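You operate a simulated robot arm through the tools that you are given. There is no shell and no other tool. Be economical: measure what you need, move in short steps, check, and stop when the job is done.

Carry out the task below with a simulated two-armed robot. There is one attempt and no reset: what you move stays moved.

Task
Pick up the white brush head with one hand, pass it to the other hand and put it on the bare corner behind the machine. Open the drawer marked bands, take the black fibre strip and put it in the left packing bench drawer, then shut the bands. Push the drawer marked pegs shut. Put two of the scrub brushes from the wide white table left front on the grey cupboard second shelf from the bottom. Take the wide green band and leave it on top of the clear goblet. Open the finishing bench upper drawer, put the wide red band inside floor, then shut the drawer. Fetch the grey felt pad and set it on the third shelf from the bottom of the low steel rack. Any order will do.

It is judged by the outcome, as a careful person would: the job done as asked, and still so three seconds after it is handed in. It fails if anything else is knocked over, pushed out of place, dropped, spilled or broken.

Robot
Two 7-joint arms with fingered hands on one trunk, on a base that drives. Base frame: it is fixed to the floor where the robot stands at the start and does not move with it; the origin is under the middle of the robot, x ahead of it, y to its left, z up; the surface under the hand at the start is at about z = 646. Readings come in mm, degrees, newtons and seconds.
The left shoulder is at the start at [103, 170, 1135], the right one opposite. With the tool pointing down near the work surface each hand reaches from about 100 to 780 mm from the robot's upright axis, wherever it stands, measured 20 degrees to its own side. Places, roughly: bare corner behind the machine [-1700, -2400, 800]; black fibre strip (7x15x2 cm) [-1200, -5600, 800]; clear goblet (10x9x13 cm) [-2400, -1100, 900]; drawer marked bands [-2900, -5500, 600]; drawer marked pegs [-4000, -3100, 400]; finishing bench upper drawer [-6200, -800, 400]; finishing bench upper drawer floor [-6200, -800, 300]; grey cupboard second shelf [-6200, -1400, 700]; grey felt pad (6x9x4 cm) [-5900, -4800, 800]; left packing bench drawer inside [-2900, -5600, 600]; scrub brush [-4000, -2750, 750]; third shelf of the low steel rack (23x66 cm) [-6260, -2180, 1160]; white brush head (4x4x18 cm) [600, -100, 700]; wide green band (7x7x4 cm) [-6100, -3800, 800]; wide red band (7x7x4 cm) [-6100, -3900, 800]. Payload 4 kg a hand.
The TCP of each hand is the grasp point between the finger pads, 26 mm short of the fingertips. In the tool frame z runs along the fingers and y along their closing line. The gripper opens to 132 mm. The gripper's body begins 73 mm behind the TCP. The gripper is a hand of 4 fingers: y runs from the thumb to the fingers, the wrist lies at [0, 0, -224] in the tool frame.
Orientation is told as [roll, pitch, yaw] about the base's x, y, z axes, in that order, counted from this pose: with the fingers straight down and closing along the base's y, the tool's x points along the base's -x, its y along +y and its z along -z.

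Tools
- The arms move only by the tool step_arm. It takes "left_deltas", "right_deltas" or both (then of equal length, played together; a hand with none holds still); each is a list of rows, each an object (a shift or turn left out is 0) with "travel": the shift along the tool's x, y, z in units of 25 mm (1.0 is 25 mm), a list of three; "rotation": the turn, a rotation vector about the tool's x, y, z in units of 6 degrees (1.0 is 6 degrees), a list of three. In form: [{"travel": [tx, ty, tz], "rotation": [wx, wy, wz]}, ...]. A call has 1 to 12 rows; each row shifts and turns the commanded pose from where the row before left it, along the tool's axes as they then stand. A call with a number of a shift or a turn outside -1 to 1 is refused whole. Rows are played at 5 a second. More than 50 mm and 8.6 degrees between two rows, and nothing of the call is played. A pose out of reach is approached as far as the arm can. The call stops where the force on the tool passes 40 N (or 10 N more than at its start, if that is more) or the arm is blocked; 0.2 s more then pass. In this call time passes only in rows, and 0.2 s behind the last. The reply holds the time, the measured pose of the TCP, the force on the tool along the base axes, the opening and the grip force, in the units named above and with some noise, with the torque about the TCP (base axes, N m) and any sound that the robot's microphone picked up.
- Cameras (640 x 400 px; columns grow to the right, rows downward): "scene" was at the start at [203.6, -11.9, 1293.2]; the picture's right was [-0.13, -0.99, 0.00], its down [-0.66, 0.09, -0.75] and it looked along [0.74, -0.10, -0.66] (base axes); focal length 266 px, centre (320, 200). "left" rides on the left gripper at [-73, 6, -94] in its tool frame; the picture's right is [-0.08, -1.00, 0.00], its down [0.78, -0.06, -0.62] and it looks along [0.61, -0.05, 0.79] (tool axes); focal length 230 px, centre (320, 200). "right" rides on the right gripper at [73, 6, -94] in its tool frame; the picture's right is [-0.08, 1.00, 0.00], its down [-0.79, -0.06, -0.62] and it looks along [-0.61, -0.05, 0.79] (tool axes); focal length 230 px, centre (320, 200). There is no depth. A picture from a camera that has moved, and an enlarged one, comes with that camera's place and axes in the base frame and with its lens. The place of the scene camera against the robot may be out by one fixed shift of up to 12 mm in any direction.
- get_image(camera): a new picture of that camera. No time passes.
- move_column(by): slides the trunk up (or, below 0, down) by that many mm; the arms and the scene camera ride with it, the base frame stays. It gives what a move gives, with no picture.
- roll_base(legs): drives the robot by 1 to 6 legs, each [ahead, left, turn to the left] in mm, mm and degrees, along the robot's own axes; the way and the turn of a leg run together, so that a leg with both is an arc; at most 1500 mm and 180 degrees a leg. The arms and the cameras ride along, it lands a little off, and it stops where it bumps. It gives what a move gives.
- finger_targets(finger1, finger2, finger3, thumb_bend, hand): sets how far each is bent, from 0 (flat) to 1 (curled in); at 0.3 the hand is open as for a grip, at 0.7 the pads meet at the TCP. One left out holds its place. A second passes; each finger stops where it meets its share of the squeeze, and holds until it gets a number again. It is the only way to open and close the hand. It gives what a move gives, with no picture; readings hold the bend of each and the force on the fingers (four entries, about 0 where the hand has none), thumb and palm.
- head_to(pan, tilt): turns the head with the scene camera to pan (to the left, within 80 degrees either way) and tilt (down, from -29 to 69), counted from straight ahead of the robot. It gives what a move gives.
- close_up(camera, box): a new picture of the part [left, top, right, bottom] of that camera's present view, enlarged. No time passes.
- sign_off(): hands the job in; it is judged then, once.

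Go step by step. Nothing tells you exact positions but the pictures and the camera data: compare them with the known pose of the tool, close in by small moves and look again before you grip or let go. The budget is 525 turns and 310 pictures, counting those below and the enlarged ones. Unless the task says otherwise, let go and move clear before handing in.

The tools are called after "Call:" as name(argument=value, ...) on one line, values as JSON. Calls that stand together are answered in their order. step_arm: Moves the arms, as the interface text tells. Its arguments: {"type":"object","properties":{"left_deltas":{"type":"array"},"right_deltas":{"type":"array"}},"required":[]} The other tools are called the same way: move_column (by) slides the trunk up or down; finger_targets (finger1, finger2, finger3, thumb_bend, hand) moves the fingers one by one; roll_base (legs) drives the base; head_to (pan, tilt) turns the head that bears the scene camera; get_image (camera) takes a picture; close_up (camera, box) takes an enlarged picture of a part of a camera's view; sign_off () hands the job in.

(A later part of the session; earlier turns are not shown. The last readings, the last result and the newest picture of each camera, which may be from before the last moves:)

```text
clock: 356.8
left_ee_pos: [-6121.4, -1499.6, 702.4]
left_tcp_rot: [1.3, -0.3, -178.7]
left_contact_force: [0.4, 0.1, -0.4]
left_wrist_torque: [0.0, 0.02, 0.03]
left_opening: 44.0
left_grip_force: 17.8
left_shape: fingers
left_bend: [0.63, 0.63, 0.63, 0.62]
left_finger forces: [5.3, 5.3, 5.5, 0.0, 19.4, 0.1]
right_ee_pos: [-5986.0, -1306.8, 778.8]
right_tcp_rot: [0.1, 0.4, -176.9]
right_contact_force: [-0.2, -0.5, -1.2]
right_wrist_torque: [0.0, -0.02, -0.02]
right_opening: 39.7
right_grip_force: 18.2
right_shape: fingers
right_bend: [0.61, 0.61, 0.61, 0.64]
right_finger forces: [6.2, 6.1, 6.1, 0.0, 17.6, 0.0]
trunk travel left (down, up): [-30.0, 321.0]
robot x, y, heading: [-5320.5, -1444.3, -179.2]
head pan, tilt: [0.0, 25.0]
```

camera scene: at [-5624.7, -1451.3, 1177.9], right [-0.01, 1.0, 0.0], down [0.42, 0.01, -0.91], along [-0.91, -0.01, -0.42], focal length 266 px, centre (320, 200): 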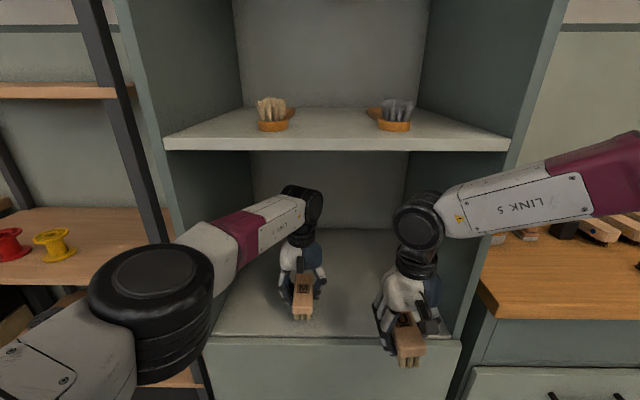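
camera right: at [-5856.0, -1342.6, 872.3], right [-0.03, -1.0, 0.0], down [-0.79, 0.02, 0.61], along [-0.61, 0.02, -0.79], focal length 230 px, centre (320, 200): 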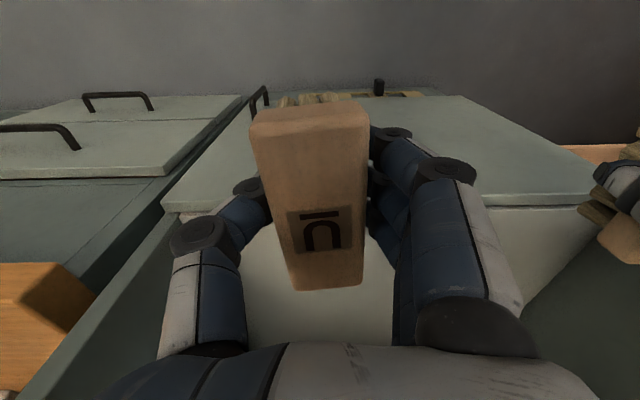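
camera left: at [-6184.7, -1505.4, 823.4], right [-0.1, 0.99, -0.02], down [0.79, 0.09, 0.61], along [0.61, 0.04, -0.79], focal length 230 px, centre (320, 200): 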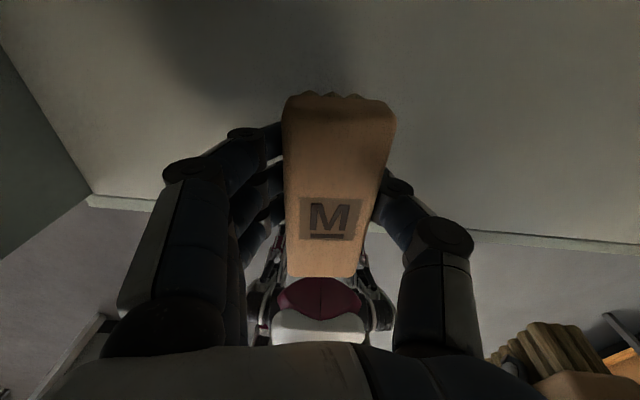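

Keep lowering in small steps until contact.

Call:
step_arm(left_deltas=[{"travel": [0, 0, 0.25]}])

Call:
step_arm(left_deltas=[{"travel": [0, 0, 0.25]}])

Call:
get_image(camera="left")

```text
clock: 357.2
left_ee_pos: [-6122.7, -1501.1, 698.4]
left_tcp_rot: [1.4, -0.5, -178.8]
left_contact_force: [0.4, -0.5, 5.7]
left_wrist_torque: [0.13, 0.0, 0.0]
left_opening: 43.6
left_grip_force: 18.9
left_shape: fingers
left_bend: [0.63, 0.63, 0.63, 0.62]
left_finger forces: [6.2, 5.6, 5.7, 0.0, 19.4, 0.1]
right_ee_pos: [-5985.0, -1306.9, 780.2]
right_tcp_rot: [0.0, 0.2, -177.1]
right_contact_force: [-0.8, 0.8, -0.8]
right_wrist_torque: [-0.01, -0.02, -0.01]
right_opening: 39.7
right_grip_force: 17.8
right_shape: fingers
right_bend: [0.61, 0.61, 0.61, 0.64]
right_finger forces: [6.2, 6.1, 6.1, 0.0, 17.6, 0.0]
trunk travel left (down, up): [-30.0, 321.0]
robot x, y, heading: [-5317.2, -1447.0, -179.2]
head pan, tilt: [0.0, 25.0]
```

```text
clock: 357.6
left_ee_pos: [-6122.0, -1500.8, 693.7]
left_tcp_rot: [1.4, -0.5, -178.7]
left_contact_force: [0.0, -2.0, 15.9]
left_wrist_torque: [-0.21, -0.02, 0.0]
left_opening: 41.1
left_grip_force: 19.4
left_shape: fingers
left_bend: [0.64, 0.65, 0.65, 0.64]
left_finger forces: [6.7, 6.7, 7.0, 0.1, 17.3, 0.1]
right_ee_pos: [-5984.8, -1307.7, 780.7]
right_tcp_rot: [0.0, 0.3, -177.0]
right_contact_force: [-0.3, -0.9, -0.9]
right_wrist_torque: [0.03, -0.01, 0.01]
right_opening: 39.8
right_grip_force: 17.9
right_shape: fingers
right_bend: [0.61, 0.61, 0.61, 0.64]
right_finger forces: [6.1, 6.1, 6.1, 0.0, 17.6, 0.0]
trunk travel left (down, up): [-30.0, 321.0]
robot x, y, heading: [-5318.2, -1448.1, -179.3]
head pan, tilt: [0.0, 25.0]
```

```text
167 pictures are left
camera left: at [-6193.8, -1505.7, 788.7], right [-0.1, 0.99, -0.02], down [0.79, 0.09, 0.61], along [0.61, 0.04, -0.79], focal length 230 px, centre (320, 200)
```

left: 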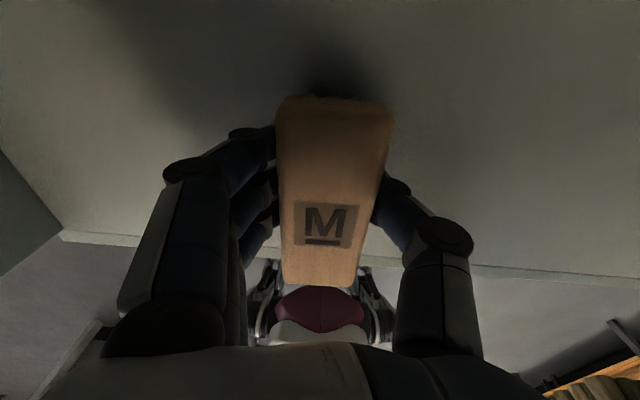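

Brush rests on the shelf. Open, lift a little and retract the left hand.

Call:
finger_targets(hand="left", finger1=0.45, finger2=0.45, finger3=0.45, thumb_bend=0.45)

Call:
step_arm(left_deltas=[{"travel": [0, 0, -0.8]}, {"travel": [0, 0, -0.8]}, {"travel": [0, 0, -0.8]}, {"travel": [0.8, 0, -0.6]}, {"travel": [1, 0, 0]}, {"travel": [1, 0, 0]}, {"travel": [1, 0, 0]}, {"travel": [1, 0, 0]}, {"travel": [1, 0.2, 0]}, {"travel": [1, 0.2, 0]}, {"travel": [1, 0.3, 0]}, {"travel": [1, 0.3, 0]}])

Call:
get_image(camera="scene")

```text
clock: 358.6
left_ee_pos: [-6122.2, -1501.3, 695.5]
left_tcp_rot: [1.5, -0.7, -178.6]
left_contact_force: [-4.1, -7.9, 27.8]
left_wrist_torque: [0.93, 0.05, 0.17]
left_opening: 77.0
left_grip_force: 13.9
left_shape: fingers
left_bend: [0.45, 0.45, 0.45, 0.5]
left_finger forces: [0.0, 0.1, 0.1, 0.0, 27.8, 0.0]
right_ee_pos: [-5985.4, -1307.9, 781.4]
right_tcp_rot: [0.0, 0.2, -177.0]
right_contact_force: [-0.7, -0.2, -2.0]
right_wrist_torque: [-0.01, -0.01, 0.0]
right_opening: 39.7
right_grip_force: 17.5
right_shape: fingers
right_bend: [0.61, 0.61, 0.61, 0.64]
right_finger forces: [6.1, 6.1, 6.0, 0.1, 17.6, 0.0]
trunk travel left (down, up): [-30.0, 321.0]
robot x, y, heading: [-5320.7, -1446.5, -179.2]
head pan, tilt: [0.0, 25.0]
```

```text
clock: 361.2
left_ee_pos: [-5901.3, -1519.8, 765.1]
left_tcp_rot: [1.4, -0.5, -178.7]
left_contact_force: [-1.0, -0.2, 0.3]
left_wrist_torque: [0.0, -0.02, 0.04]
left_opening: 86.7
left_grip_force: 0.1
left_shape: fingers
left_bend: [0.45, 0.45, 0.45, 0.45]
left_finger forces: [0.1, 0.0, 0.1, 0.1, 0.1, 0.1]
right_ee_pos: [-5986.0, -1306.8, 778.9]
right_tcp_rot: [0.0, 0.3, -177.0]
right_contact_force: [-0.2, 0.4, -0.6]
right_wrist_torque: [0.02, 0.01, 0.02]
right_opening: 39.9
right_grip_force: 17.6
right_shape: fingers
right_bend: [0.61, 0.61, 0.61, 0.64]
right_finger forces: [6.1, 6.1, 6.0, 0.0, 17.6, 0.0]
trunk travel left (down, up): [-30.0, 321.0]
robot x, y, heading: [-5319.1, -1442.6, -179.3]
head pan, tilt: [0.0, 25.0]
```

```text
166 pictures are left
camera scene: at [-5648.9, -1451.3, 1178.2], right [-0.01, 1.0, 0.0], down [0.42, 0.01, -0.91], along [-0.91, -0.01, -0.42], focal length 266 px, centre (320, 200)
```

scene: 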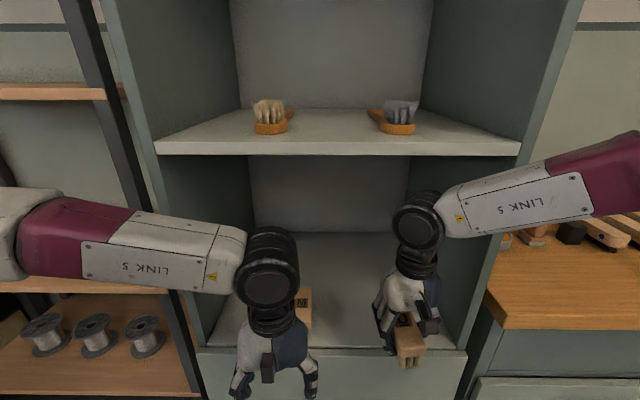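

M stands on the shelf. Now extend the right hand in with U to about [-6115,-1375].

Call:
step_arm(right_deltas=[{"travel": [0, 0.6, 0]}, {"travel": [0, 0.6, 0]}, {"travel": [-0.6, 0.6, 0]}, {"travel": [-0.7, 0.5, 0]}, {"travel": [-0.8, 0.4, 0]}, {"travel": [-0.8, 0, 0]}, {"travel": [-0.8, 0, 0]}, {"travel": [-0.8, 0, 0]}, {"travel": [-0.8, 0, 0]}], left_deltas=[{"travel": [1, 0.3, 0]}, {"travel": [1, 0.3, 0]}, {"travel": [1, 0.3, 0]}, {}, {}, {}, {}, {}, {}])

Call:
get_image(camera="scene")

Call:
get_image(camera="right")

```text
clock: 363.2
left_ee_pos: [-5824.5, -1540.2, 764.4]
left_tcp_rot: [1.4, -0.3, -178.6]
left_contact_force: [1.0, -0.2, -0.4]
left_wrist_torque: [-0.02, -0.01, 0.02]
left_opening: 86.4
left_grip_force: 0.0
left_shape: fingers
left_bend: [0.45, 0.45, 0.45, 0.45]
left_finger forces: [0.0, 0.1, 0.0, 0.1, 0.1, 0.0]
right_ee_pos: [-6115.8, -1382.4, 776.7]
right_tcp_rot: [0.0, 0.4, -177.0]
right_contact_force: [-0.6, -0.4, -1.0]
right_wrist_torque: [-0.03, 0.01, 0.01]
right_opening: 39.9
right_grip_force: 17.6
right_shape: fingers
right_bend: [0.61, 0.61, 0.61, 0.64]
right_finger forces: [5.9, 5.9, 6.0, 0.0, 17.6, 0.0]
trunk travel left (down, up): [-30.0, 321.0]
robot x, y, heading: [-5316.7, -1447.1, -179.2]
head pan, tilt: [0.0, 25.0]
```

```text
165 pictures are left
camera scene: at [-5649.6, -1451.4, 1177.8], right [-0.01, 1.0, 0.0], down [0.42, 0.01, -0.91], along [-0.91, -0.01, -0.42], focal length 266 px, centre (320, 200)
```

scene: 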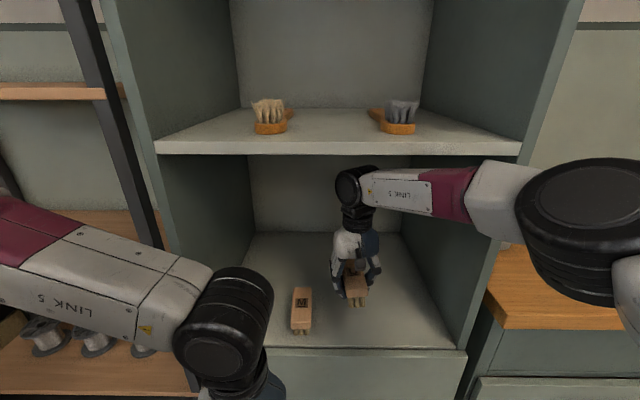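

```text
164 pictures are left
camera right: at [-6043.0, -1383.9, 871.8], right [-0.03, -1.0, 0.0], down [-0.79, 0.02, 0.61], along [-0.61, 0.02, -0.79], focal length 230 px, centre (320, 200)
```

right: 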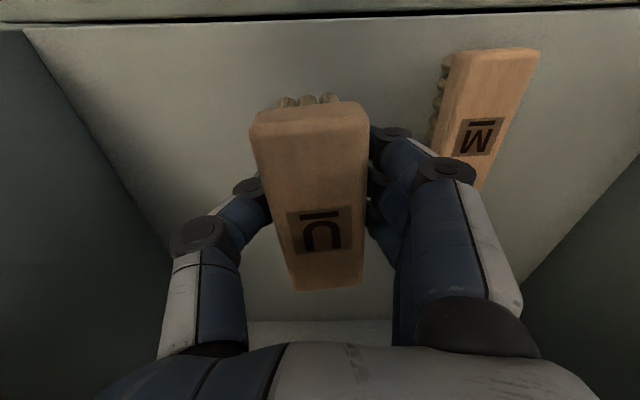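

M stands at y≈-1503. Shift U 20 mm away and lower it.

Call:
step_arm(right_deltas=[{"travel": [0, -0.8, 0]}, {"travel": [0, 0, 0.8]}, {"travel": [0, 0, 0.8]}, {"travel": [0, 0, 0.8]}, {"travel": [0, 0, 0.5]}])

Call:
step_arm(right_deltas=[{"travel": [0, 0, 0.25]}])

```text
clock: 364.4
left_ee_pos: [-5825.9, -1539.9, 764.7]
left_tcp_rot: [1.4, -0.3, -178.7]
left_contact_force: [0.4, 0.5, 0.3]
left_wrist_torque: [-0.03, -0.03, -0.02]
left_opening: 86.4
left_grip_force: 0.1
left_shape: fingers
left_bend: [0.45, 0.45, 0.45, 0.45]
left_finger forces: [0.1, 0.0, 0.0, 0.0, 0.1, 0.1]
right_ee_pos: [-6116.3, -1359.9, 705.6]
right_tcp_rot: [0.0, 0.4, -177.0]
right_contact_force: [-0.5, 0.7, -0.8]
right_wrist_torque: [0.0, 0.01, -0.01]
right_opening: 40.2
right_grip_force: 17.7
right_shape: fingers
right_bend: [0.61, 0.61, 0.61, 0.64]
right_finger forces: [6.0, 6.0, 6.1, 0.0, 17.6, 0.0]
trunk travel left (down, up): [-30.0, 321.0]
robot x, y, heading: [-5318.7, -1442.0, -179.1]
head pan, tilt: [0.0, 25.0]
```

```text
clock: 364.8
left_ee_pos: [-5825.2, -1538.6, 765.8]
left_tcp_rot: [1.3, -0.5, -178.7]
left_contact_force: [0.1, 0.4, -0.6]
left_wrist_torque: [0.01, 0.01, -0.01]
left_opening: 86.2
left_grip_force: 0.0
left_shape: fingers
left_bend: [0.45, 0.45, 0.45, 0.45]
left_finger forces: [0.0, 0.0, 0.0, 0.0, 0.1, 0.1]
right_ee_pos: [-6115.5, -1361.1, 702.3]
right_tcp_rot: [0.0, 0.2, -177.0]
right_contact_force: [0.3, -0.3, 8.4]
right_wrist_torque: [-0.12, -0.03, 0.03]
right_opening: 39.9
right_grip_force: 19.1
right_shape: fingers
right_bend: [0.62, 0.62, 0.62, 0.64]
right_finger forces: [6.2, 6.2, 6.4, 0.1, 19.0, 0.1]
trunk travel left (down, up): [-30.0, 321.0]
robot x, y, heading: [-5318.3, -1446.7, -179.2]
head pan, tilt: [0.0, 25.0]
```

Contact. Release, lift and retract the right hand.

Call:
finger_targets(hand="right", finger1=0.47, finger2=0.47, finger3=0.47, thumb_bend=0.47)

Call:
step_arm(right_deltas=[{"travel": [0, 0, -0.8]}, {"travel": [0, 0, -0.8]}, {"travel": [0, 0, -0.8]}, {"travel": [0.8, 0, -0.6]}, {"travel": [1, 0, 0]}, {"travel": [1, 0, 0]}, {"travel": [1, 0, 0]}, {"travel": [1, 0, 0]}, {"travel": [1, -0.2, 0]}, {"travel": [1, -0.2, 0]}, {"travel": [1, -0.3, 0]}, {"travel": [1, -0.3, 0]}])

Call:
roll_base(legs=[[-300, 0, 0]])

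Call:
get_image(camera="scene")

```text
clock: 365.8
left_ee_pos: [-5825.8, -1540.4, 765.0]
left_tcp_rot: [1.4, -0.4, -178.8]
left_contact_force: [0.5, 0.3, -0.1]
left_wrist_torque: [0.02, 0.02, 0.0]
left_opening: 86.1
left_grip_force: 0.1
left_shape: fingers
left_bend: [0.45, 0.45, 0.45, 0.45]
left_finger forces: [0.0, 0.0, 0.0, 0.0, 0.1, 0.0]
right_ee_pos: [-6115.7, -1361.0, 700.3]
right_tcp_rot: [0.0, 0.4, -176.9]
right_contact_force: [-0.1, -0.4, 0.2]
right_wrist_torque: [0.01, 0.03, 0.02]
right_opening: 79.8
right_grip_force: 0.1
right_shape: fingers
right_bend: [0.47, 0.47, 0.47, 0.47]
right_finger forces: [0.0, 0.0, 0.0, 0.0, 0.0, 0.1]
trunk travel left (down, up): [-30.0, 321.0]
robot x, y, heading: [-5317.9, -1449.4, -179.4]
head pan, tilt: [0.0, 25.0]
```

```text
clock: 368.4
left_ee_pos: [-5824.8, -1539.2, 766.2]
left_tcp_rot: [1.5, -0.3, -178.6]
left_contact_force: [-0.3, 0.0, -0.2]
left_wrist_torque: [-0.01, 0.0, -0.03]
left_opening: 86.4
left_grip_force: 0.0
left_shape: fingers
left_bend: [0.45, 0.45, 0.45, 0.45]
left_finger forces: [0.1, 0.1, 0.0, 0.0, 0.0, 0.1]
right_ee_pos: [-5896.5, -1324.2, 775.3]
right_tcp_rot: [0.0, 0.4, -176.9]
right_contact_force: [0.5, 0.1, 0.3]
right_wrist_torque: [0.01, 0.02, -0.02]
right_opening: 79.8
right_grip_force: 0.1
right_shape: fingers
right_bend: [0.47, 0.47, 0.47, 0.47]
right_finger forces: [0.0, 0.0, 0.0, 0.1, 0.0, 0.0]
trunk travel left (down, up): [-30.0, 321.0]
robot x, y, heading: [-5321.1, -1444.5, -179.4]
head pan, tilt: [0.0, 25.0]
```

```text
clock: 370.4
left_ee_pos: [-5527.2, -1536.4, 765.8]
left_tcp_rot: [1.4, -0.4, -178.7]
left_contact_force: [0.2, 0.0, -1.0]
left_wrist_torque: [0.01, 0.02, 0.01]
left_opening: 86.3
left_grip_force: 0.0
left_shape: fingers
left_bend: [0.45, 0.45, 0.45, 0.45]
left_finger forces: [0.0, 0.1, 0.1, 0.1, 0.0, 0.0]
right_ee_pos: [-5599.1, -1320.3, 775.5]
right_tcp_rot: [-0.1, 0.4, -176.9]
right_contact_force: [0.1, 0.1, 0.1]
right_wrist_torque: [-0.02, 0.02, 0.01]
right_opening: 79.6
right_grip_force: 0.1
right_shape: fingers
right_bend: [0.47, 0.47, 0.47, 0.47]
right_finger forces: [0.0, 0.1, 0.0, 0.0, 0.0, 0.0]
trunk travel left (down, up): [-30.0, 321.0]
robot x, y, heading: [-5021.6, -1441.6, -179.3]
head pan, tilt: [0.0, 25.0]
```

```text
163 pictures are left
camera scene: at [-5350.9, -1447.9, 1178.2], right [-0.01, 1.0, 0.0], down [0.42, 0.01, -0.91], along [-0.91, -0.01, -0.42], focal length 266 px, centre (320, 200)
```

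scene: 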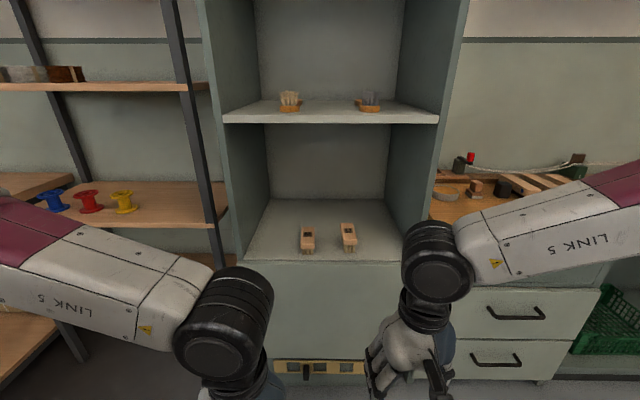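

Both brushes stand on the shelf. Raise the trunk back and drive along to the bench with the felt pad.

Call:
move_column(by=150)

Call:
roll_base(legs=[[0, 1500, 0], [0, 1500, 0], [0, 300, 0]])

Call:
head_to(pan=0, tilt=30)

Call:
get_image(camera="scene")

```text
clock: 372.2
left_ee_pos: [-5528.2, -1535.8, 913.9]
left_tcp_rot: [1.4, -0.3, -178.7]
left_contact_force: [0.0, 0.1, 0.8]
left_wrist_torque: [0.02, 0.02, 0.01]
left_opening: 86.1
left_grip_force: 0.0
left_shape: fingers
left_bend: [0.45, 0.45, 0.45, 0.45]
left_finger forces: [0.0, 0.1, 0.0, 0.1, 0.1, 0.1]
right_ee_pos: [-5600.6, -1322.5, 923.7]
right_tcp_rot: [-0.2, 0.5, -176.9]
right_contact_force: [0.3, -0.2, 0.9]
right_wrist_torque: [-0.05, -0.01, 0.0]
right_opening: 79.9
right_grip_force: 0.1
right_shape: fingers
right_bend: [0.47, 0.47, 0.47, 0.47]
right_finger forces: [0.0, 0.0, 0.0, 0.0, 0.1, 0.0]
trunk travel left (down, up): [-180.0, 171.0]
robot x, y, heading: [-5020.8, -1443.8, -179.2]
head pan, tilt: [0.0, 25.0]
```

```text
clock: 401.2
left_ee_pos: [-5472.8, -4841.5, 914.8]
left_tcp_rot: [1.3, -0.4, -178.5]
left_contact_force: [0.2, -0.2, 0.1]
left_wrist_torque: [0.01, 0.02, 0.0]
left_opening: 86.6
left_grip_force: 0.1
left_shape: fingers
left_bend: [0.45, 0.45, 0.45, 0.45]
left_finger forces: [0.0, 0.0, 0.1, 0.0, 0.1, 0.1]
right_ee_pos: [-5545.6, -4627.1, 925.4]
right_tcp_rot: [0.1, 0.5, -176.8]
right_contact_force: [-0.1, -0.5, -0.2]
right_wrist_torque: [0.03, 0.02, -0.02]
right_opening: 79.7
right_grip_force: 0.0
right_shape: fingers
right_bend: [0.47, 0.47, 0.47, 0.47]
right_finger forces: [0.0, 0.0, 0.1, 0.0, 0.0, 0.0]
trunk travel left (down, up): [-180.0, 171.0]
robot x, y, heading: [-4967.5, -4744.9, -179.3]
head pan, tilt: [0.0, 25.0]
```

```text
clock: 401.9
left_ee_pos: [-5472.1, -4841.4, 916.1]
left_tcp_rot: [1.4, -0.4, -178.4]
left_contact_force: [0.3, 0.5, 1.0]
left_wrist_torque: [0.01, -0.03, -0.04]
left_opening: 86.3
left_grip_force: 0.1
left_shape: fingers
left_bend: [0.45, 0.45, 0.45, 0.45]
left_finger forces: [0.1, 0.0, 0.0, 0.1, 0.0, 0.1]
right_ee_pos: [-5544.9, -4626.1, 925.2]
right_tcp_rot: [-0.1, 0.5, -176.9]
right_contact_force: [0.1, 0.1, -0.1]
right_wrist_torque: [-0.02, 0.0, -0.04]
right_opening: 79.9
right_grip_force: 0.0
right_shape: fingers
right_bend: [0.47, 0.47, 0.47, 0.47]
right_finger forces: [0.0, 0.0, 0.0, 0.0, 0.0, 0.0]
trunk travel left (down, up): [-180.0, 171.0]
robot x, y, heading: [-4964.9, -4746.1, -178.9]
head pan, tilt: [0.0, 30.0]
```

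```text
162 pictures are left
camera scene: at [-5142.4, -4749.6, 1342.4], right [-0.02, 1.0, 0.0], down [0.5, 0.01, -0.87], along [-0.87, -0.01, -0.5], focal length 266 px, centre (320, 200)
```

scene: 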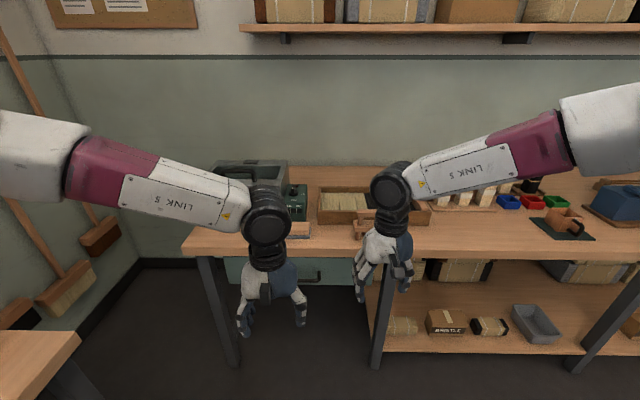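

Arms block the view; spread and retract them.

Call:
step_arm(left_deltas=[{"travel": [0.6, 1, -0.5]}, {"travel": [0.6, 1, -0.5]}, {"travel": [0.6, 1, -0.5]}, {"travel": [0.6, 1, -0.5]}, {"travel": [0.6, 1, -0.5]}, {"travel": [0.6, 1, -0.5]}], right_deltas=[{"travel": [1, -1, -0.5]}, {"travel": [1, -1, -0.5]}, {"travel": [1, -1, -0.5]}, {"travel": [1, -1, -0.5]}, {"travel": [1, -1, -0.5]}, {"travel": [1, -1, -0.5]}])

Call:
get_image(camera="scene")

Call:
close_up(camera="scene", box=[190, 150, 440, 260])

```text
clock: 403.3
left_ee_pos: [-5377.0, -4986.4, 993.2]
left_tcp_rot: [1.5, -0.4, -178.5]
left_contact_force: [0.8, -0.4, 0.4]
left_wrist_torque: [-0.01, 0.02, -0.02]
left_opening: 86.4
left_grip_force: 0.0
left_shape: fingers
left_bend: [0.45, 0.45, 0.45, 0.45]
left_finger forces: [0.0, 0.0, 0.0, 0.1, 0.1, 0.0]
right_ee_pos: [-5404.0, -4468.8, 1002.0]
right_tcp_rot: [0.0, 0.3, -176.8]
right_contact_force: [0.9, 0.5, 0.5]
right_wrist_torque: [0.04, 0.01, -0.03]
right_opening: 80.1
right_grip_force: 0.1
right_shape: fingers
right_bend: [0.47, 0.47, 0.47, 0.47]
right_finger forces: [0.0, 0.0, 0.1, 0.1, 0.0, 0.0]
trunk travel left (down, up): [-180.0, 171.0]
robot x, y, heading: [-4968.7, -4746.3, -179.2]
head pan, tilt: [0.0, 30.0]
```

```text
161 pictures are left
camera scene: at [-5140.7, -4749.6, 1342.8], right [-0.02, 1.0, 0.0], down [0.5, 0.01, -0.87], along [-0.87, -0.01, -0.5], focal length 266 px, centre (320, 200)
```

scene: 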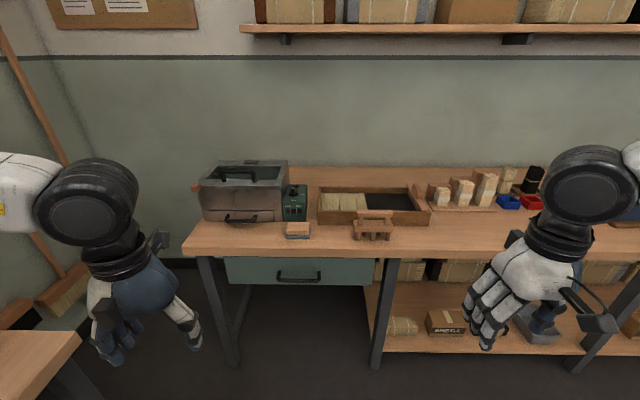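

```text
2.56 times, centred on (315, 205) of scene
camera zoom: at [-5140.7, -4749.6, 1342.8], right [-0.02, 1.0, 0.0], down [0.5, 0.01, -0.87], along [-0.87, -0.01, -0.5], focal length 681 px, centre (333, 187)
```

zoom: 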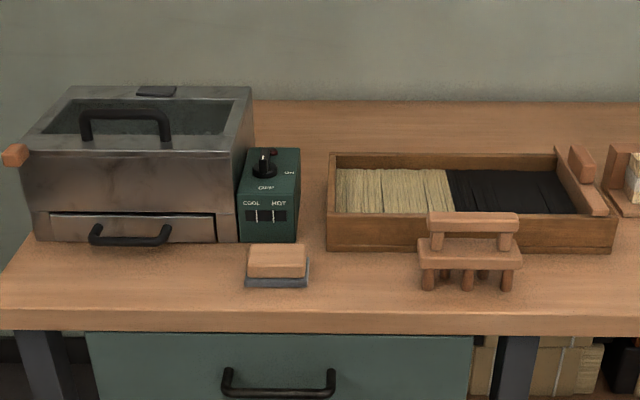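

The grey felt pad is the wood-topped grey block at about [-5861,-4830]. I'll grasp it with the left hand tilted forward ~48° (so it can later go onto the shelf level). Position the robot and tilt.

Call:
roll_base(legs=[[290, -110, 0]])

Call:
step_arm(left_deltas=[{"rotation": [0, -1, 0]}, {"rotation": [0, -1, 0]}, {"rotation": [0, -1, 0]}, {"rotation": [0, -1, 0]}, {"rotation": [0, -1, 0]}, {"rotation": [0, -1, 0]}, {"rotation": [0, -1, 0]}, {"rotation": [0, -1, 0]}])

Call:
finger_targets(hand="left", finger1=0.3, finger2=0.3, finger3=0.3, thumb_bend=0.3)

Call:
get_image(camera="left")

Call:
get_image(camera="scene")

```text
clock: 405.4
left_ee_pos: [-5669.0, -4881.5, 991.8]
left_tcp_rot: [1.4, -0.3, -178.5]
left_contact_force: [-0.1, -0.3, 0.0]
left_wrist_torque: [0.01, 0.02, -0.01]
left_opening: 86.5
left_grip_force: 0.1
left_shape: fingers
left_bend: [0.45, 0.45, 0.45, 0.45]
left_finger forces: [0.0, 0.0, 0.1, 0.0, 0.0, 0.0]
right_ee_pos: [-5697.4, -4363.9, 1000.7]
right_tcp_rot: [-0.1, 0.4, -176.8]
right_contact_force: [0.6, 0.5, -0.3]
right_wrist_torque: [-0.04, 0.02, 0.01]
right_opening: 79.9
right_grip_force: 0.0
right_shape: fingers
right_bend: [0.47, 0.47, 0.47, 0.47]
right_finger forces: [0.1, 0.0, 0.0, 0.1, 0.1, 0.0]
trunk travel left (down, up): [-180.0, 171.0]
robot x, y, heading: [-5258.6, -4640.2, -178.9]
head pan, tilt: [0.0, 30.0]
```

```text
clock: 407.2
left_ee_pos: [-5768.9, -4877.5, 997.8]
left_tcp_rot: [2.0, -48.4, 179.9]
left_contact_force: [1.0, 0.0, 0.0]
left_wrist_torque: [-0.01, 0.02, -0.05]
left_opening: 86.5
left_grip_force: 0.0
left_shape: fingers
left_bend: [0.45, 0.45, 0.45, 0.45]
left_finger forces: [0.0, 0.0, 0.0, 0.1, 0.1, 0.0]
left hand out of reach, approached as far as the arm can: row 4, 5, 6, 7, 8
right_ee_pos: [-5696.6, -4364.4, 1001.4]
right_tcp_rot: [0.0, 0.5, -176.8]
right_contact_force: [-0.7, -0.2, 0.1]
right_wrist_torque: [0.04, -0.02, 0.01]
right_opening: 80.1
right_grip_force: 0.1
right_shape: fingers
right_bend: [0.47, 0.47, 0.47, 0.47]
right_finger forces: [0.1, 0.1, 0.0, 0.0, 0.0, 0.1]
trunk travel left (down, up): [-180.0, 171.0]
robot x, y, heading: [-5254.8, -4641.6, -178.9]
head pan, tilt: [0.0, 30.0]
```

```text
clock: 408.2
left_ee_pos: [-5768.1, -4877.7, 999.1]
left_tcp_rot: [2.2, -48.2, 179.9]
left_contact_force: [0.3, 0.2, -0.2]
left_wrist_torque: [0.02, 0.01, 0.01]
left_opening: 135.7
left_grip_force: 0.1
left_shape: fingers
left_bend: [0.3, 0.3, 0.3, 0.3]
left_finger forces: [0.0, 0.0, 0.0, 0.0, 0.0, 0.1]
right_ee_pos: [-5696.4, -4364.5, 1002.5]
right_tcp_rot: [0.0, 0.5, -176.9]
right_contact_force: [0.5, 1.2, 0.4]
right_wrist_torque: [0.0, 0.02, 0.01]
right_opening: 79.8
right_grip_force: 0.0
right_shape: fingers
right_bend: [0.47, 0.47, 0.47, 0.47]
right_finger forces: [0.0, 0.0, 0.0, 0.1, 0.0, 0.1]
trunk travel left (down, up): [-180.0, 171.0]
robot x, y, heading: [-5260.3, -4638.6, -179.1]
head pan, tilt: [0.0, 30.0]
```

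```text
159 pictures are left
camera left: at [-5746.6, -4880.1, 1115.2], right [-0.08, 1.0, 0.03], down [0.98, 0.08, -0.18], along [-0.18, 0.02, -0.98], focal length 230 px, centre (320, 200)
```

left: 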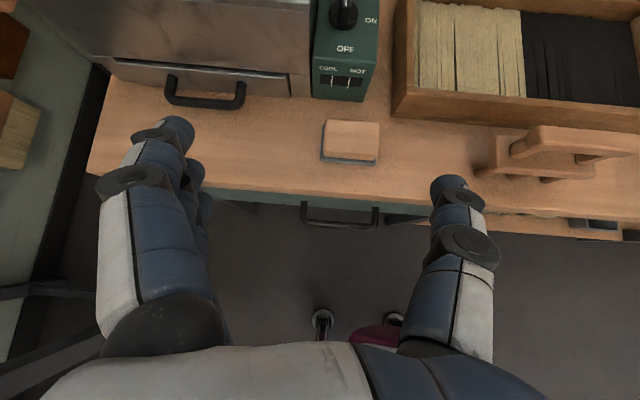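

```text
158 pictures are left
camera scene: at [-5433.5, -4644.9, 1342.3], right [-0.02, 1.0, 0.0], down [0.5, 0.01, -0.87], along [-0.87, -0.01, -0.5], focal length 266 px, centre (320, 200)
```

scene: 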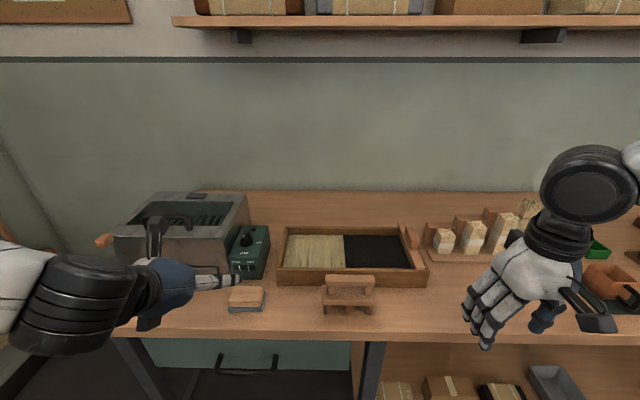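

Use a gentler ~27° tilt so all fingers reach the pad. Rotate back 21°, then move above the pad.

Call:
step_arm(left_deltas=[{"rotation": [0, 0.9, 0]}, {"rotation": [0, 0.9, 0]}, {"rotation": [0, 0.9, 0]}, {"rotation": [0, 0.8, 0]}, {"travel": [-0.85, -0.45, 0.43]}, {"travel": [-0.85, -0.45, 0.43]}, {"travel": [-0.85, -0.45, 0.43]}, {"travel": [-0.85, -0.45, 0.43]}, {"travel": [0.45, 0, 0.89]}, {"travel": [0.45, 0, 0.89]}, {"travel": [0.45, 0, 0.89]}, {"travel": [0.45, 0, 0.89]}])

Call:
get_image(camera="left")

Call:
close_up(camera="scene", box=[140, 200, 380, 360])

```text
clock: 410.8
left_ee_pos: [-5864.8, -4837.7, 897.4]
left_tcp_rot: [1.6, -27.3, -179.1]
left_contact_force: [1.2, -0.5, 1.4]
left_wrist_torque: [-0.03, 0.02, -0.02]
left_opening: 135.8
left_grip_force: 0.0
left_shape: fingers
left_bend: [0.3, 0.3, 0.3, 0.3]
left_finger forces: [0.0, 0.0, 0.0, 0.1, 0.0, 0.0]
right_ee_pos: [-5696.7, -4365.4, 1001.4]
right_tcp_rot: [0.1, 0.4, -176.8]
right_contact_force: [0.8, 0.7, -0.8]
right_wrist_torque: [0.02, 0.04, -0.02]
right_opening: 80.1
right_grip_force: 0.1
right_shape: fingers
right_bend: [0.47, 0.47, 0.47, 0.47]
right_finger forces: [0.0, 0.1, 0.0, 0.1, 0.0, 0.0]
trunk travel left (down, up): [-180.0, 171.0]
robot x, y, heading: [-5256.9, -4637.5, -179.3]
head pan, tilt: [0.0, 30.0]
```

```text
157 pictures are left
camera left: at [-5887.3, -4841.6, 1014.5], right [-0.1, 1.0, 0.01], down [0.98, 0.09, 0.19], along [0.18, 0.03, -0.98], focal length 230 px, centre (320, 200)
```

left: 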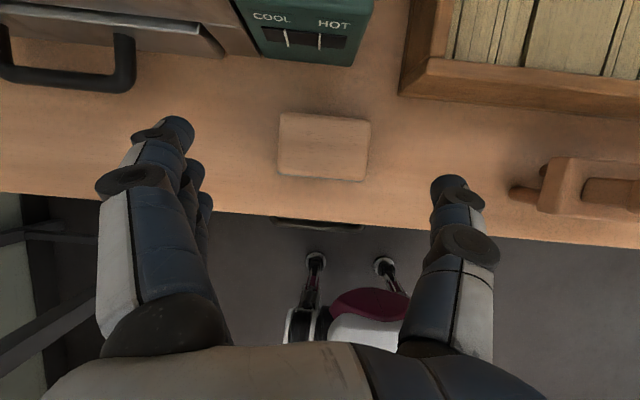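

```text
2.50 times, centred on (260, 280) of scene
camera zoom: at [-5434.0, -4644.8, 1342.2], right [-0.02, 1.0, 0.0], down [0.5, 0.01, -0.87], along [-0.87, -0.01, -0.5], focal length 665 px, centre (470, 0)
```

zoom: 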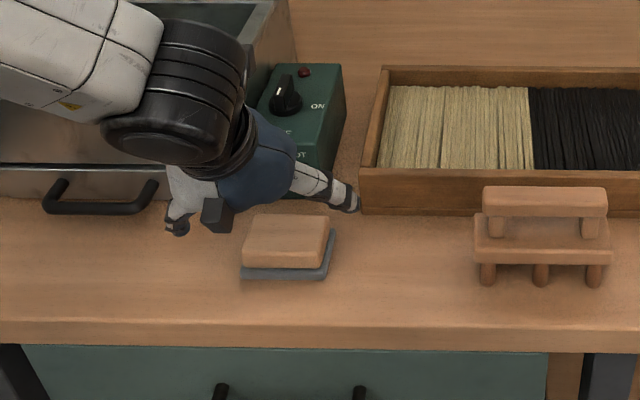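

Aligned in y; pad centre x≈-5891. Descend to grip height with a 9 mm forward correction.

Call:
step_arm(left_deltas=[{"travel": [0.05, 0, 0.85]}, {"travel": [0.3, 0, 0.8]}, {"travel": [0.36, 0, 0.75]}])

Call:
get_image(camera="left")

Call:
close_up(camera="scene", box=[140, 200, 380, 360])

```text
clock: 411.6
left_ee_pos: [-5877.3, -4841.2, 835.6]
left_tcp_rot: [1.6, -27.3, -179.2]
left_contact_force: [0.1, -0.9, -0.5]
left_wrist_torque: [0.0, 0.01, 0.01]
left_opening: 135.8
left_grip_force: 0.1
left_shape: fingers
left_bend: [0.3, 0.3, 0.3, 0.3]
left_finger forces: [0.0, 0.1, 0.0, 0.0, 0.0, 0.1]
right_ee_pos: [-5696.5, -4365.5, 1000.6]
right_tcp_rot: [0.0, 0.4, -176.8]
right_contact_force: [1.0, -0.3, -0.4]
right_wrist_torque: [0.01, -0.06, -0.03]
right_opening: 79.9
right_grip_force: 0.0
right_shape: fingers
right_bend: [0.47, 0.47, 0.47, 0.47]
right_finger forces: [0.0, 0.0, 0.0, 0.1, 0.0, 0.0]
trunk travel left (down, up): [-180.0, 171.0]
robot x, y, heading: [-5256.2, -4638.9, -179.1]
head pan, tilt: [0.0, 30.0]
```

```text
155 pictures are left
camera left: at [-5898.8, -4843.2, 953.0], right [-0.1, 1.0, 0.01], down [0.98, 0.09, 0.19], along [0.18, 0.03, -0.98], focal length 230 px, centre (320, 200)
```

left: 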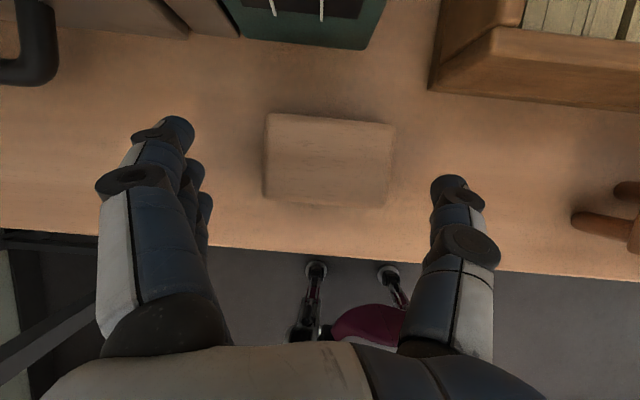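

```text
2.50 times, centred on (260, 280) of scene
camera zoom: at [-5434.1, -4644.9, 1342.2], right [-0.02, 1.0, 0.0], down [0.5, 0.01, -0.87], along [-0.87, -0.01, -0.5], focal length 665 px, centre (470, 0)
```

zoom: 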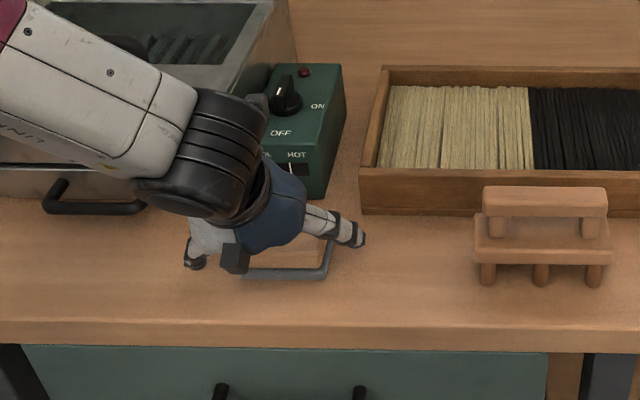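

Lower 9 mm and close on the pad.

Call:
step_arm(left_deltas=[{"travel": [0.1, -0.2, 0.33]}])

Call:
finger_targets(hand="left", finger1=0.65, finger2=0.65, finger3=0.65, thumb_bend=0.65)

Call:
get_image(camera="left")

```text
clock: 412.0
left_ee_pos: [-5878.5, -4835.6, 828.0]
left_tcp_rot: [1.7, -27.3, -179.2]
left_contact_force: [0.0, 0.4, -0.4]
left_wrist_torque: [-0.02, -0.02, -0.03]
left_opening: 135.8
left_grip_force: 0.0
left_shape: fingers
left_bend: [0.3, 0.3, 0.3, 0.3]
left_finger forces: [0.0, 0.0, 0.0, 0.0, 0.1, 0.0]
right_ee_pos: [-5697.2, -4364.3, 1001.6]
right_tcp_rot: [-0.1, 0.3, -176.8]
right_contact_force: [-0.1, 0.5, 0.1]
right_wrist_torque: [0.03, -0.02, -0.03]
right_opening: 80.0
right_grip_force: 0.1
right_shape: fingers
right_bend: [0.47, 0.47, 0.47, 0.47]
right_finger forces: [0.0, 0.1, 0.1, 0.0, 0.0, 0.0]
trunk travel left (down, up): [-180.0, 171.0]
robot x, y, heading: [-5260.5, -4640.2, -178.9]
head pan, tilt: [0.0, 30.0]
```

```text
clock: 413.0
left_ee_pos: [-5879.2, -4834.6, 828.6]
left_tcp_rot: [1.6, -27.4, -179.1]
left_contact_force: [0.1, 0.2, 3.8]
left_wrist_torque: [-0.18, -0.02, 0.03]
left_opening: 77.4
left_grip_force: 21.2
left_shape: fingers
left_bend: [0.5, 0.49, 0.5, 0.53]
left_finger forces: [7.2, 7.6, 6.7, 0.1, 21.7, 0.0]
right_ee_pos: [-5695.5, -4364.0, 1001.0]
right_tcp_rot: [0.0, 0.5, -176.8]
right_contact_force: [0.2, -0.2, -0.3]
right_wrist_torque: [0.0, 0.03, 0.04]
right_opening: 80.0
right_grip_force: 0.1
right_shape: fingers
right_bend: [0.47, 0.47, 0.47, 0.47]
right_finger forces: [0.1, 0.0, 0.1, 0.0, 0.1, 0.0]
trunk travel left (down, up): [-180.0, 171.0]
robot x, y, heading: [-5259.2, -4644.3, -179.1]
head pan, tilt: [0.0, 30.0]
```

```text
153 pictures are left
camera left: at [-5899.9, -4838.5, 945.4], right [-0.1, 1.0, 0.01], down [0.98, 0.09, 0.18], along [0.18, 0.03, -0.98], focal length 230 px, centre (320, 200)
```

left: 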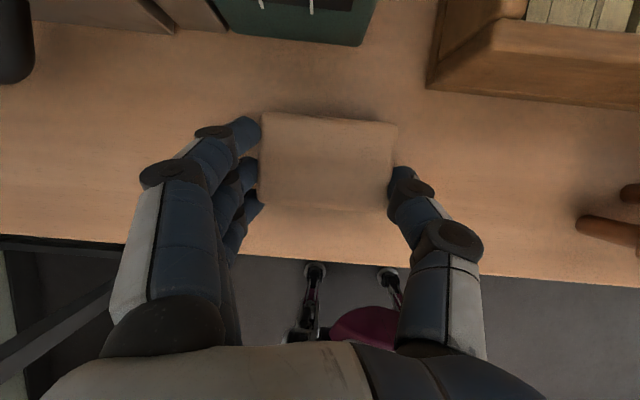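

Firm grip with all fingers. Lift and retract.

Call:
step_arm(left_deltas=[{"travel": [-0.27, 0, -0.53]}, {"travel": [-0.45, 0, -0.89]}, {"travel": [-0.45, 0, -0.89]}, {"travel": [-0.45, 0, -0.89]}, {"travel": [-0.45, 0, -0.89]}, {"travel": [-0.45, 0, -0.89]}, {"travel": [-0.45, 0, -0.89]}, {"travel": [-0.45, 0, -0.89]}, {"travel": [0.89, 0.3, -0.45]}, {"travel": [0.89, 0.3, -0.45]}, {"travel": [0.89, 0.3, -0.45]}])

Call:
roll_base(legs=[[-250, 0, 0], [0, -900, 0]])

Call:
head_to(pan=-10, tilt=32)

Call:
get_image(camera="scene")

```text
clock: 415.4
left_ee_pos: [-5799.4, -4851.2, 1016.2]
left_tcp_rot: [1.7, -27.4, -179.3]
left_contact_force: [1.2, 1.0, -0.8]
left_wrist_torque: [-0.02, 0.01, -0.02]
left_opening: 76.9
left_grip_force: 20.9
left_shape: fingers
left_bend: [0.5, 0.49, 0.5, 0.53]
left_finger forces: [6.8, 7.5, 6.6, 0.0, 21.0, 0.0]
right_ee_pos: [-5695.6, -4364.6, 1001.3]
right_tcp_rot: [0.0, 0.4, -176.8]
right_contact_force: [-0.4, -0.1, -0.2]
right_wrist_torque: [0.0, -0.01, 0.04]
right_opening: 80.3
right_grip_force: 0.0
right_shape: fingers
right_bend: [0.47, 0.47, 0.47, 0.47]
right_finger forces: [0.1, 0.0, 0.1, 0.1, 0.0, 0.0]
trunk travel left (down, up): [-180.0, 171.0]
robot x, y, heading: [-5255.8, -4641.6, -178.9]
head pan, tilt: [0.0, 30.0]
```

```text
clock: 425.1
left_ee_pos: [-5568.0, -3942.9, 1017.1]
left_tcp_rot: [1.6, -27.3, -178.9]
left_contact_force: [0.4, 0.0, -0.7]
left_wrist_torque: [0.02, 0.03, 0.01]
left_opening: 76.9
left_grip_force: 20.3
left_shape: fingers
left_bend: [0.5, 0.49, 0.5, 0.53]
left_finger forces: [6.7, 7.6, 6.7, 0.1, 20.9, 0.0]
right_ee_pos: [-5465.0, -3454.2, 1001.1]
right_tcp_rot: [0.0, 0.4, -176.5]
right_contact_force: [-0.6, -0.8, 0.5]
right_wrist_torque: [-0.02, 0.0, -0.01]
right_opening: 80.0
right_grip_force: 0.2
right_shape: fingers
right_bend: [0.47, 0.47, 0.47, 0.47]
right_finger forces: [0.0, 0.1, 0.0, 0.0, 0.1, 0.0]
trunk travel left (down, up): [-180.0, 171.0]
robot x, y, heading: [-5026.2, -3728.6, -178.9]
head pan, tilt: [0.0, 30.0]
```

```text
clock: 425.9
left_ee_pos: [-5567.9, -3942.7, 1016.4]
left_tcp_rot: [1.6, -27.3, -178.9]
left_contact_force: [-1.1, 0.2, -0.9]
left_wrist_torque: [-0.02, -0.03, 0.01]
left_opening: 77.2
left_grip_force: 20.9
left_shape: fingers
left_bend: [0.5, 0.49, 0.5, 0.53]
left_finger forces: [6.7, 7.5, 6.6, 0.0, 21.0, 0.0]
right_ee_pos: [-5465.9, -3454.8, 1001.2]
right_tcp_rot: [0.1, 0.4, -176.5]
right_contact_force: [-0.3, 0.5, 0.0]
right_wrist_torque: [-0.02, 0.01, -0.01]
right_opening: 79.9
right_grip_force: 0.1
right_shape: fingers
right_bend: [0.47, 0.47, 0.47, 0.47]
right_finger forces: [0.0, 0.0, 0.1, 0.0, 0.1, 0.1]
trunk travel left (down, up): [-180.0, 171.0]
robot x, y, heading: [-5025.8, -3726.4, -178.8]
head pan, tilt: [-10.0, 32.0]
```

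```text
152 pictures are left
camera scene: at [-5199.3, -3718.7, 1339.2], right [0.15, 0.99, 0.0], down [0.52, -0.08, -0.85], along [-0.84, 0.13, -0.53], focal length 266 px, centre (320, 200)
```

scene: 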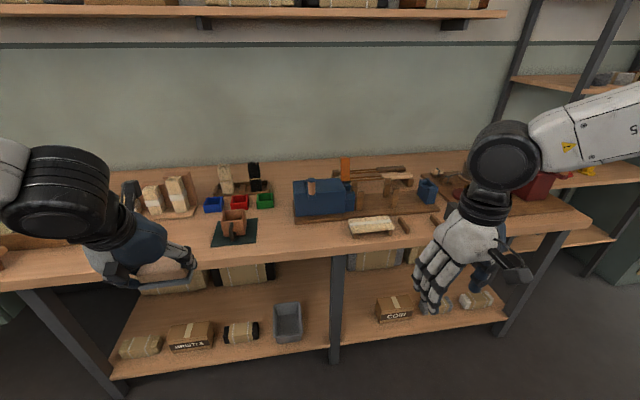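

Red, green, blue items at left-centre are probably the bands; zoom.

Call:
close_up(camera="scene", box=[190, 150, 310, 250])

```text
4.00 times, centred on (250, 200) of scene
camera zoom: at [-5199.3, -3718.7, 1339.2], right [0.15, 0.99, 0.0], down [0.52, -0.08, -0.85], along [-0.84, 0.13, -0.53], focal length 1064 px, centre (600, 200)
```

zoom: 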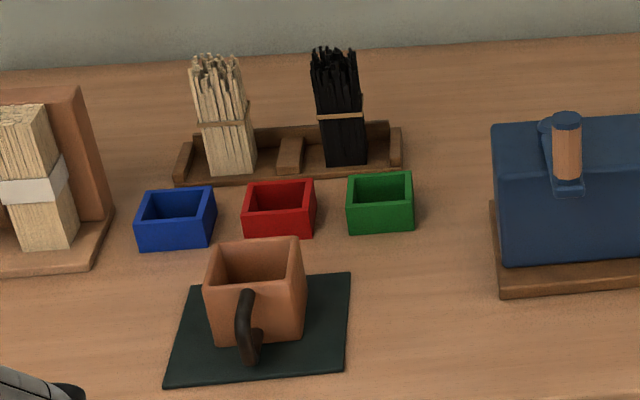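

The bands are square rings. Red is at about [-6056,-3881], green [-6061,-3793]. I'll turn the right hand to yaw +90 (closing along x) and drive in.

Call:
step_arm(right_deltas=[{"rotation": [0, 0, -1]}, {"rotation": [0, 0, -1]}, {"rotation": [0, 0, -1]}, {"rotation": [0, 0, -1]}, {"rotation": [0, 0, -1]}, {"rotation": [0, 0, -1]}, {"rotation": [0, 0, -1]}, {"rotation": [0, 0, -1]}, {"rotation": [0, 0, -1]}, {"rotation": [0, 0, -1]}, {"rotation": [0, 0, -1]}, {"rotation": [0, 0, -1]}])

Call:
step_arm(right_deltas=[{"rotation": [0, 0, -1]}, {"rotation": [0, 0, -1]}, {"rotation": [0, 0, -0.7]}, {"travel": [0, 0, -1]}, {"travel": [0, 0, -1]}])

Call:
finger_targets(hand="right", finger1=0.3, finger2=0.3, finger3=0.3, thumb_bend=0.3)

Call:
roll_base(legs=[[0, 350, 0], [380, 0, 0]])

Call:
get_image(camera="scene")

Call:
get_image(camera="right")

```text
clock: 428.4
left_ee_pos: [-5567.6, -3941.5, 1018.2]
left_tcp_rot: [1.7, -27.3, -178.9]
left_contact_force: [0.6, -1.0, -0.9]
left_wrist_torque: [0.03, -0.01, -0.01]
left_opening: 77.1
left_grip_force: 20.7
left_shape: fingers
left_bend: [0.5, 0.49, 0.5, 0.53]
left_finger forces: [6.7, 7.5, 6.7, 0.0, 21.0, 0.1]
right_ee_pos: [-5466.0, -3456.0, 1001.7]
right_tcp_rot: [0.4, 0.1, -104.4]
right_contact_force: [-0.4, -0.5, 0.7]
right_wrist_torque: [0.0, 0.01, 0.02]
right_opening: 79.9
right_grip_force: 0.0
right_shape: fingers
right_bend: [0.47, 0.47, 0.47, 0.47]
right_finger forces: [0.1, 0.0, 0.1, 0.1, 0.0, 0.0]
trunk travel left (down, up): [-180.0, 171.0]
robot x, y, heading: [-5028.9, -3733.2, -178.9]
head pan, tilt: [-10.0, 32.0]
```

```text
clock: 429.6
left_ee_pos: [-5567.7, -3941.3, 1016.2]
left_tcp_rot: [1.6, -27.4, -178.8]
left_contact_force: [0.2, 0.1, -0.7]
left_wrist_torque: [0.0, 0.01, 0.0]
left_opening: 77.1
left_grip_force: 20.4
left_shape: fingers
left_bend: [0.5, 0.49, 0.5, 0.53]
left_finger forces: [6.6, 7.6, 6.7, 0.0, 21.0, 0.0]
right_ee_pos: [-5466.1, -3454.8, 1052.0]
right_tcp_rot: [0.4, 0.0, -88.2]
right_contact_force: [0.1, -0.6, 0.0]
right_wrist_torque: [0.01, -0.02, 0.02]
right_opening: 80.0
right_grip_force: 0.0
right_shape: fingers
right_bend: [0.47, 0.47, 0.47, 0.47]
right_finger forces: [0.1, 0.0, 0.0, 0.0, 0.0, 0.0]
trunk travel left (down, up): [-180.0, 171.0]
robot x, y, heading: [-5026.2, -3731.0, -179.0]
head pan, tilt: [-10.0, 32.0]
```

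```text
clock: 430.6
left_ee_pos: [-5568.9, -3942.7, 1017.1]
left_tcp_rot: [1.7, -27.3, -178.9]
left_contact_force: [0.2, -1.0, -1.1]
left_wrist_torque: [0.02, -0.04, 0.02]
left_opening: 77.1
left_grip_force: 20.4
left_shape: fingers
left_bend: [0.5, 0.49, 0.5, 0.53]
left_finger forces: [6.6, 7.4, 6.7, 0.0, 21.0, 0.0]
right_ee_pos: [-5466.1, -3454.8, 1051.4]
right_tcp_rot: [0.4, 0.1, -88.3]
right_contact_force: [0.3, 0.7, 0.0]
right_wrist_torque: [0.01, -0.01, 0.0]
right_opening: 135.7
right_grip_force: 0.2
right_shape: fingers
right_bend: [0.3, 0.3, 0.3, 0.3]
right_finger forces: [0.0, 0.0, 0.0, 0.0, 0.0, 0.0]
trunk travel left (down, up): [-180.0, 171.0]
robot x, y, heading: [-5027.8, -3730.0, -179.1]
head pan, tilt: [-10.0, 32.0]
```

```text
clock: 436.3
left_ee_pos: [-5942.3, -4295.2, 1016.8]
left_tcp_rot: [1.6, -27.3, -179.1]
left_contact_force: [-0.1, 0.3, -1.3]
left_wrist_torque: [0.0, -0.01, 0.0]
left_opening: 77.2
left_grip_force: 21.1
left_shape: fingers
left_bend: [0.5, 0.49, 0.5, 0.53]
left_finger forces: [6.7, 7.5, 6.7, 0.1, 20.8, 0.0]
right_ee_pos: [-5840.2, -3808.5, 1051.9]
right_tcp_rot: [0.4, 0.0, -88.4]
right_contact_force: [0.2, 0.7, -0.5]
right_wrist_torque: [0.01, 0.02, -0.04]
right_opening: 135.6
right_grip_force: 0.1
right_shape: fingers
right_bend: [0.3, 0.3, 0.3, 0.3]
right_finger forces: [0.0, 0.0, 0.1, 0.0, 0.1, 0.1]
trunk travel left (down, up): [-180.0, 171.0]
robot x, y, heading: [-5399.7, -4082.4, -178.8]
head pan, tilt: [-10.0, 32.0]
```

```text
150 pictures are left
camera scene: at [-5573.9, -4072.2, 1339.1], right [0.15, 0.99, 0.0], down [0.52, -0.08, -0.85], along [-0.84, 0.13, -0.53], focal length 266 px, centre (320, 200)
```

scene: 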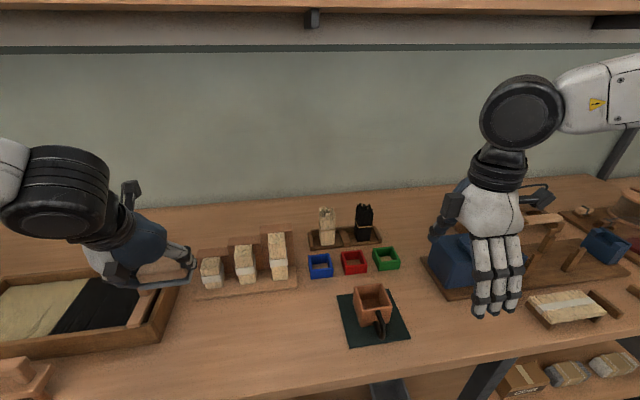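

```text
149 pictures are left
camera right: at [-5836.7, -3735.3, 1145.8], right [1.0, -0.05, 0.01], down [-0.04, -0.79, 0.62], along [-0.02, -0.62, -0.79], focal length 230 px, centre (320, 200)
```

right: 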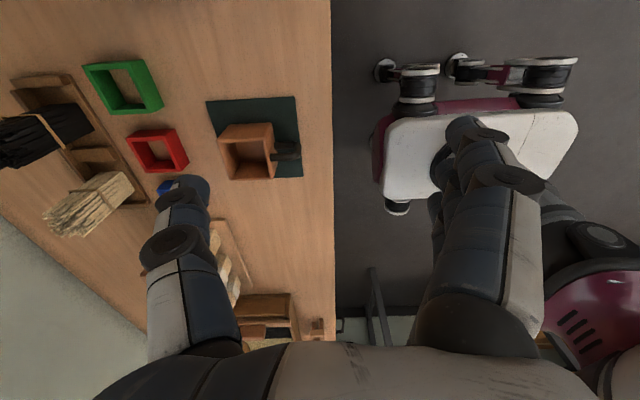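

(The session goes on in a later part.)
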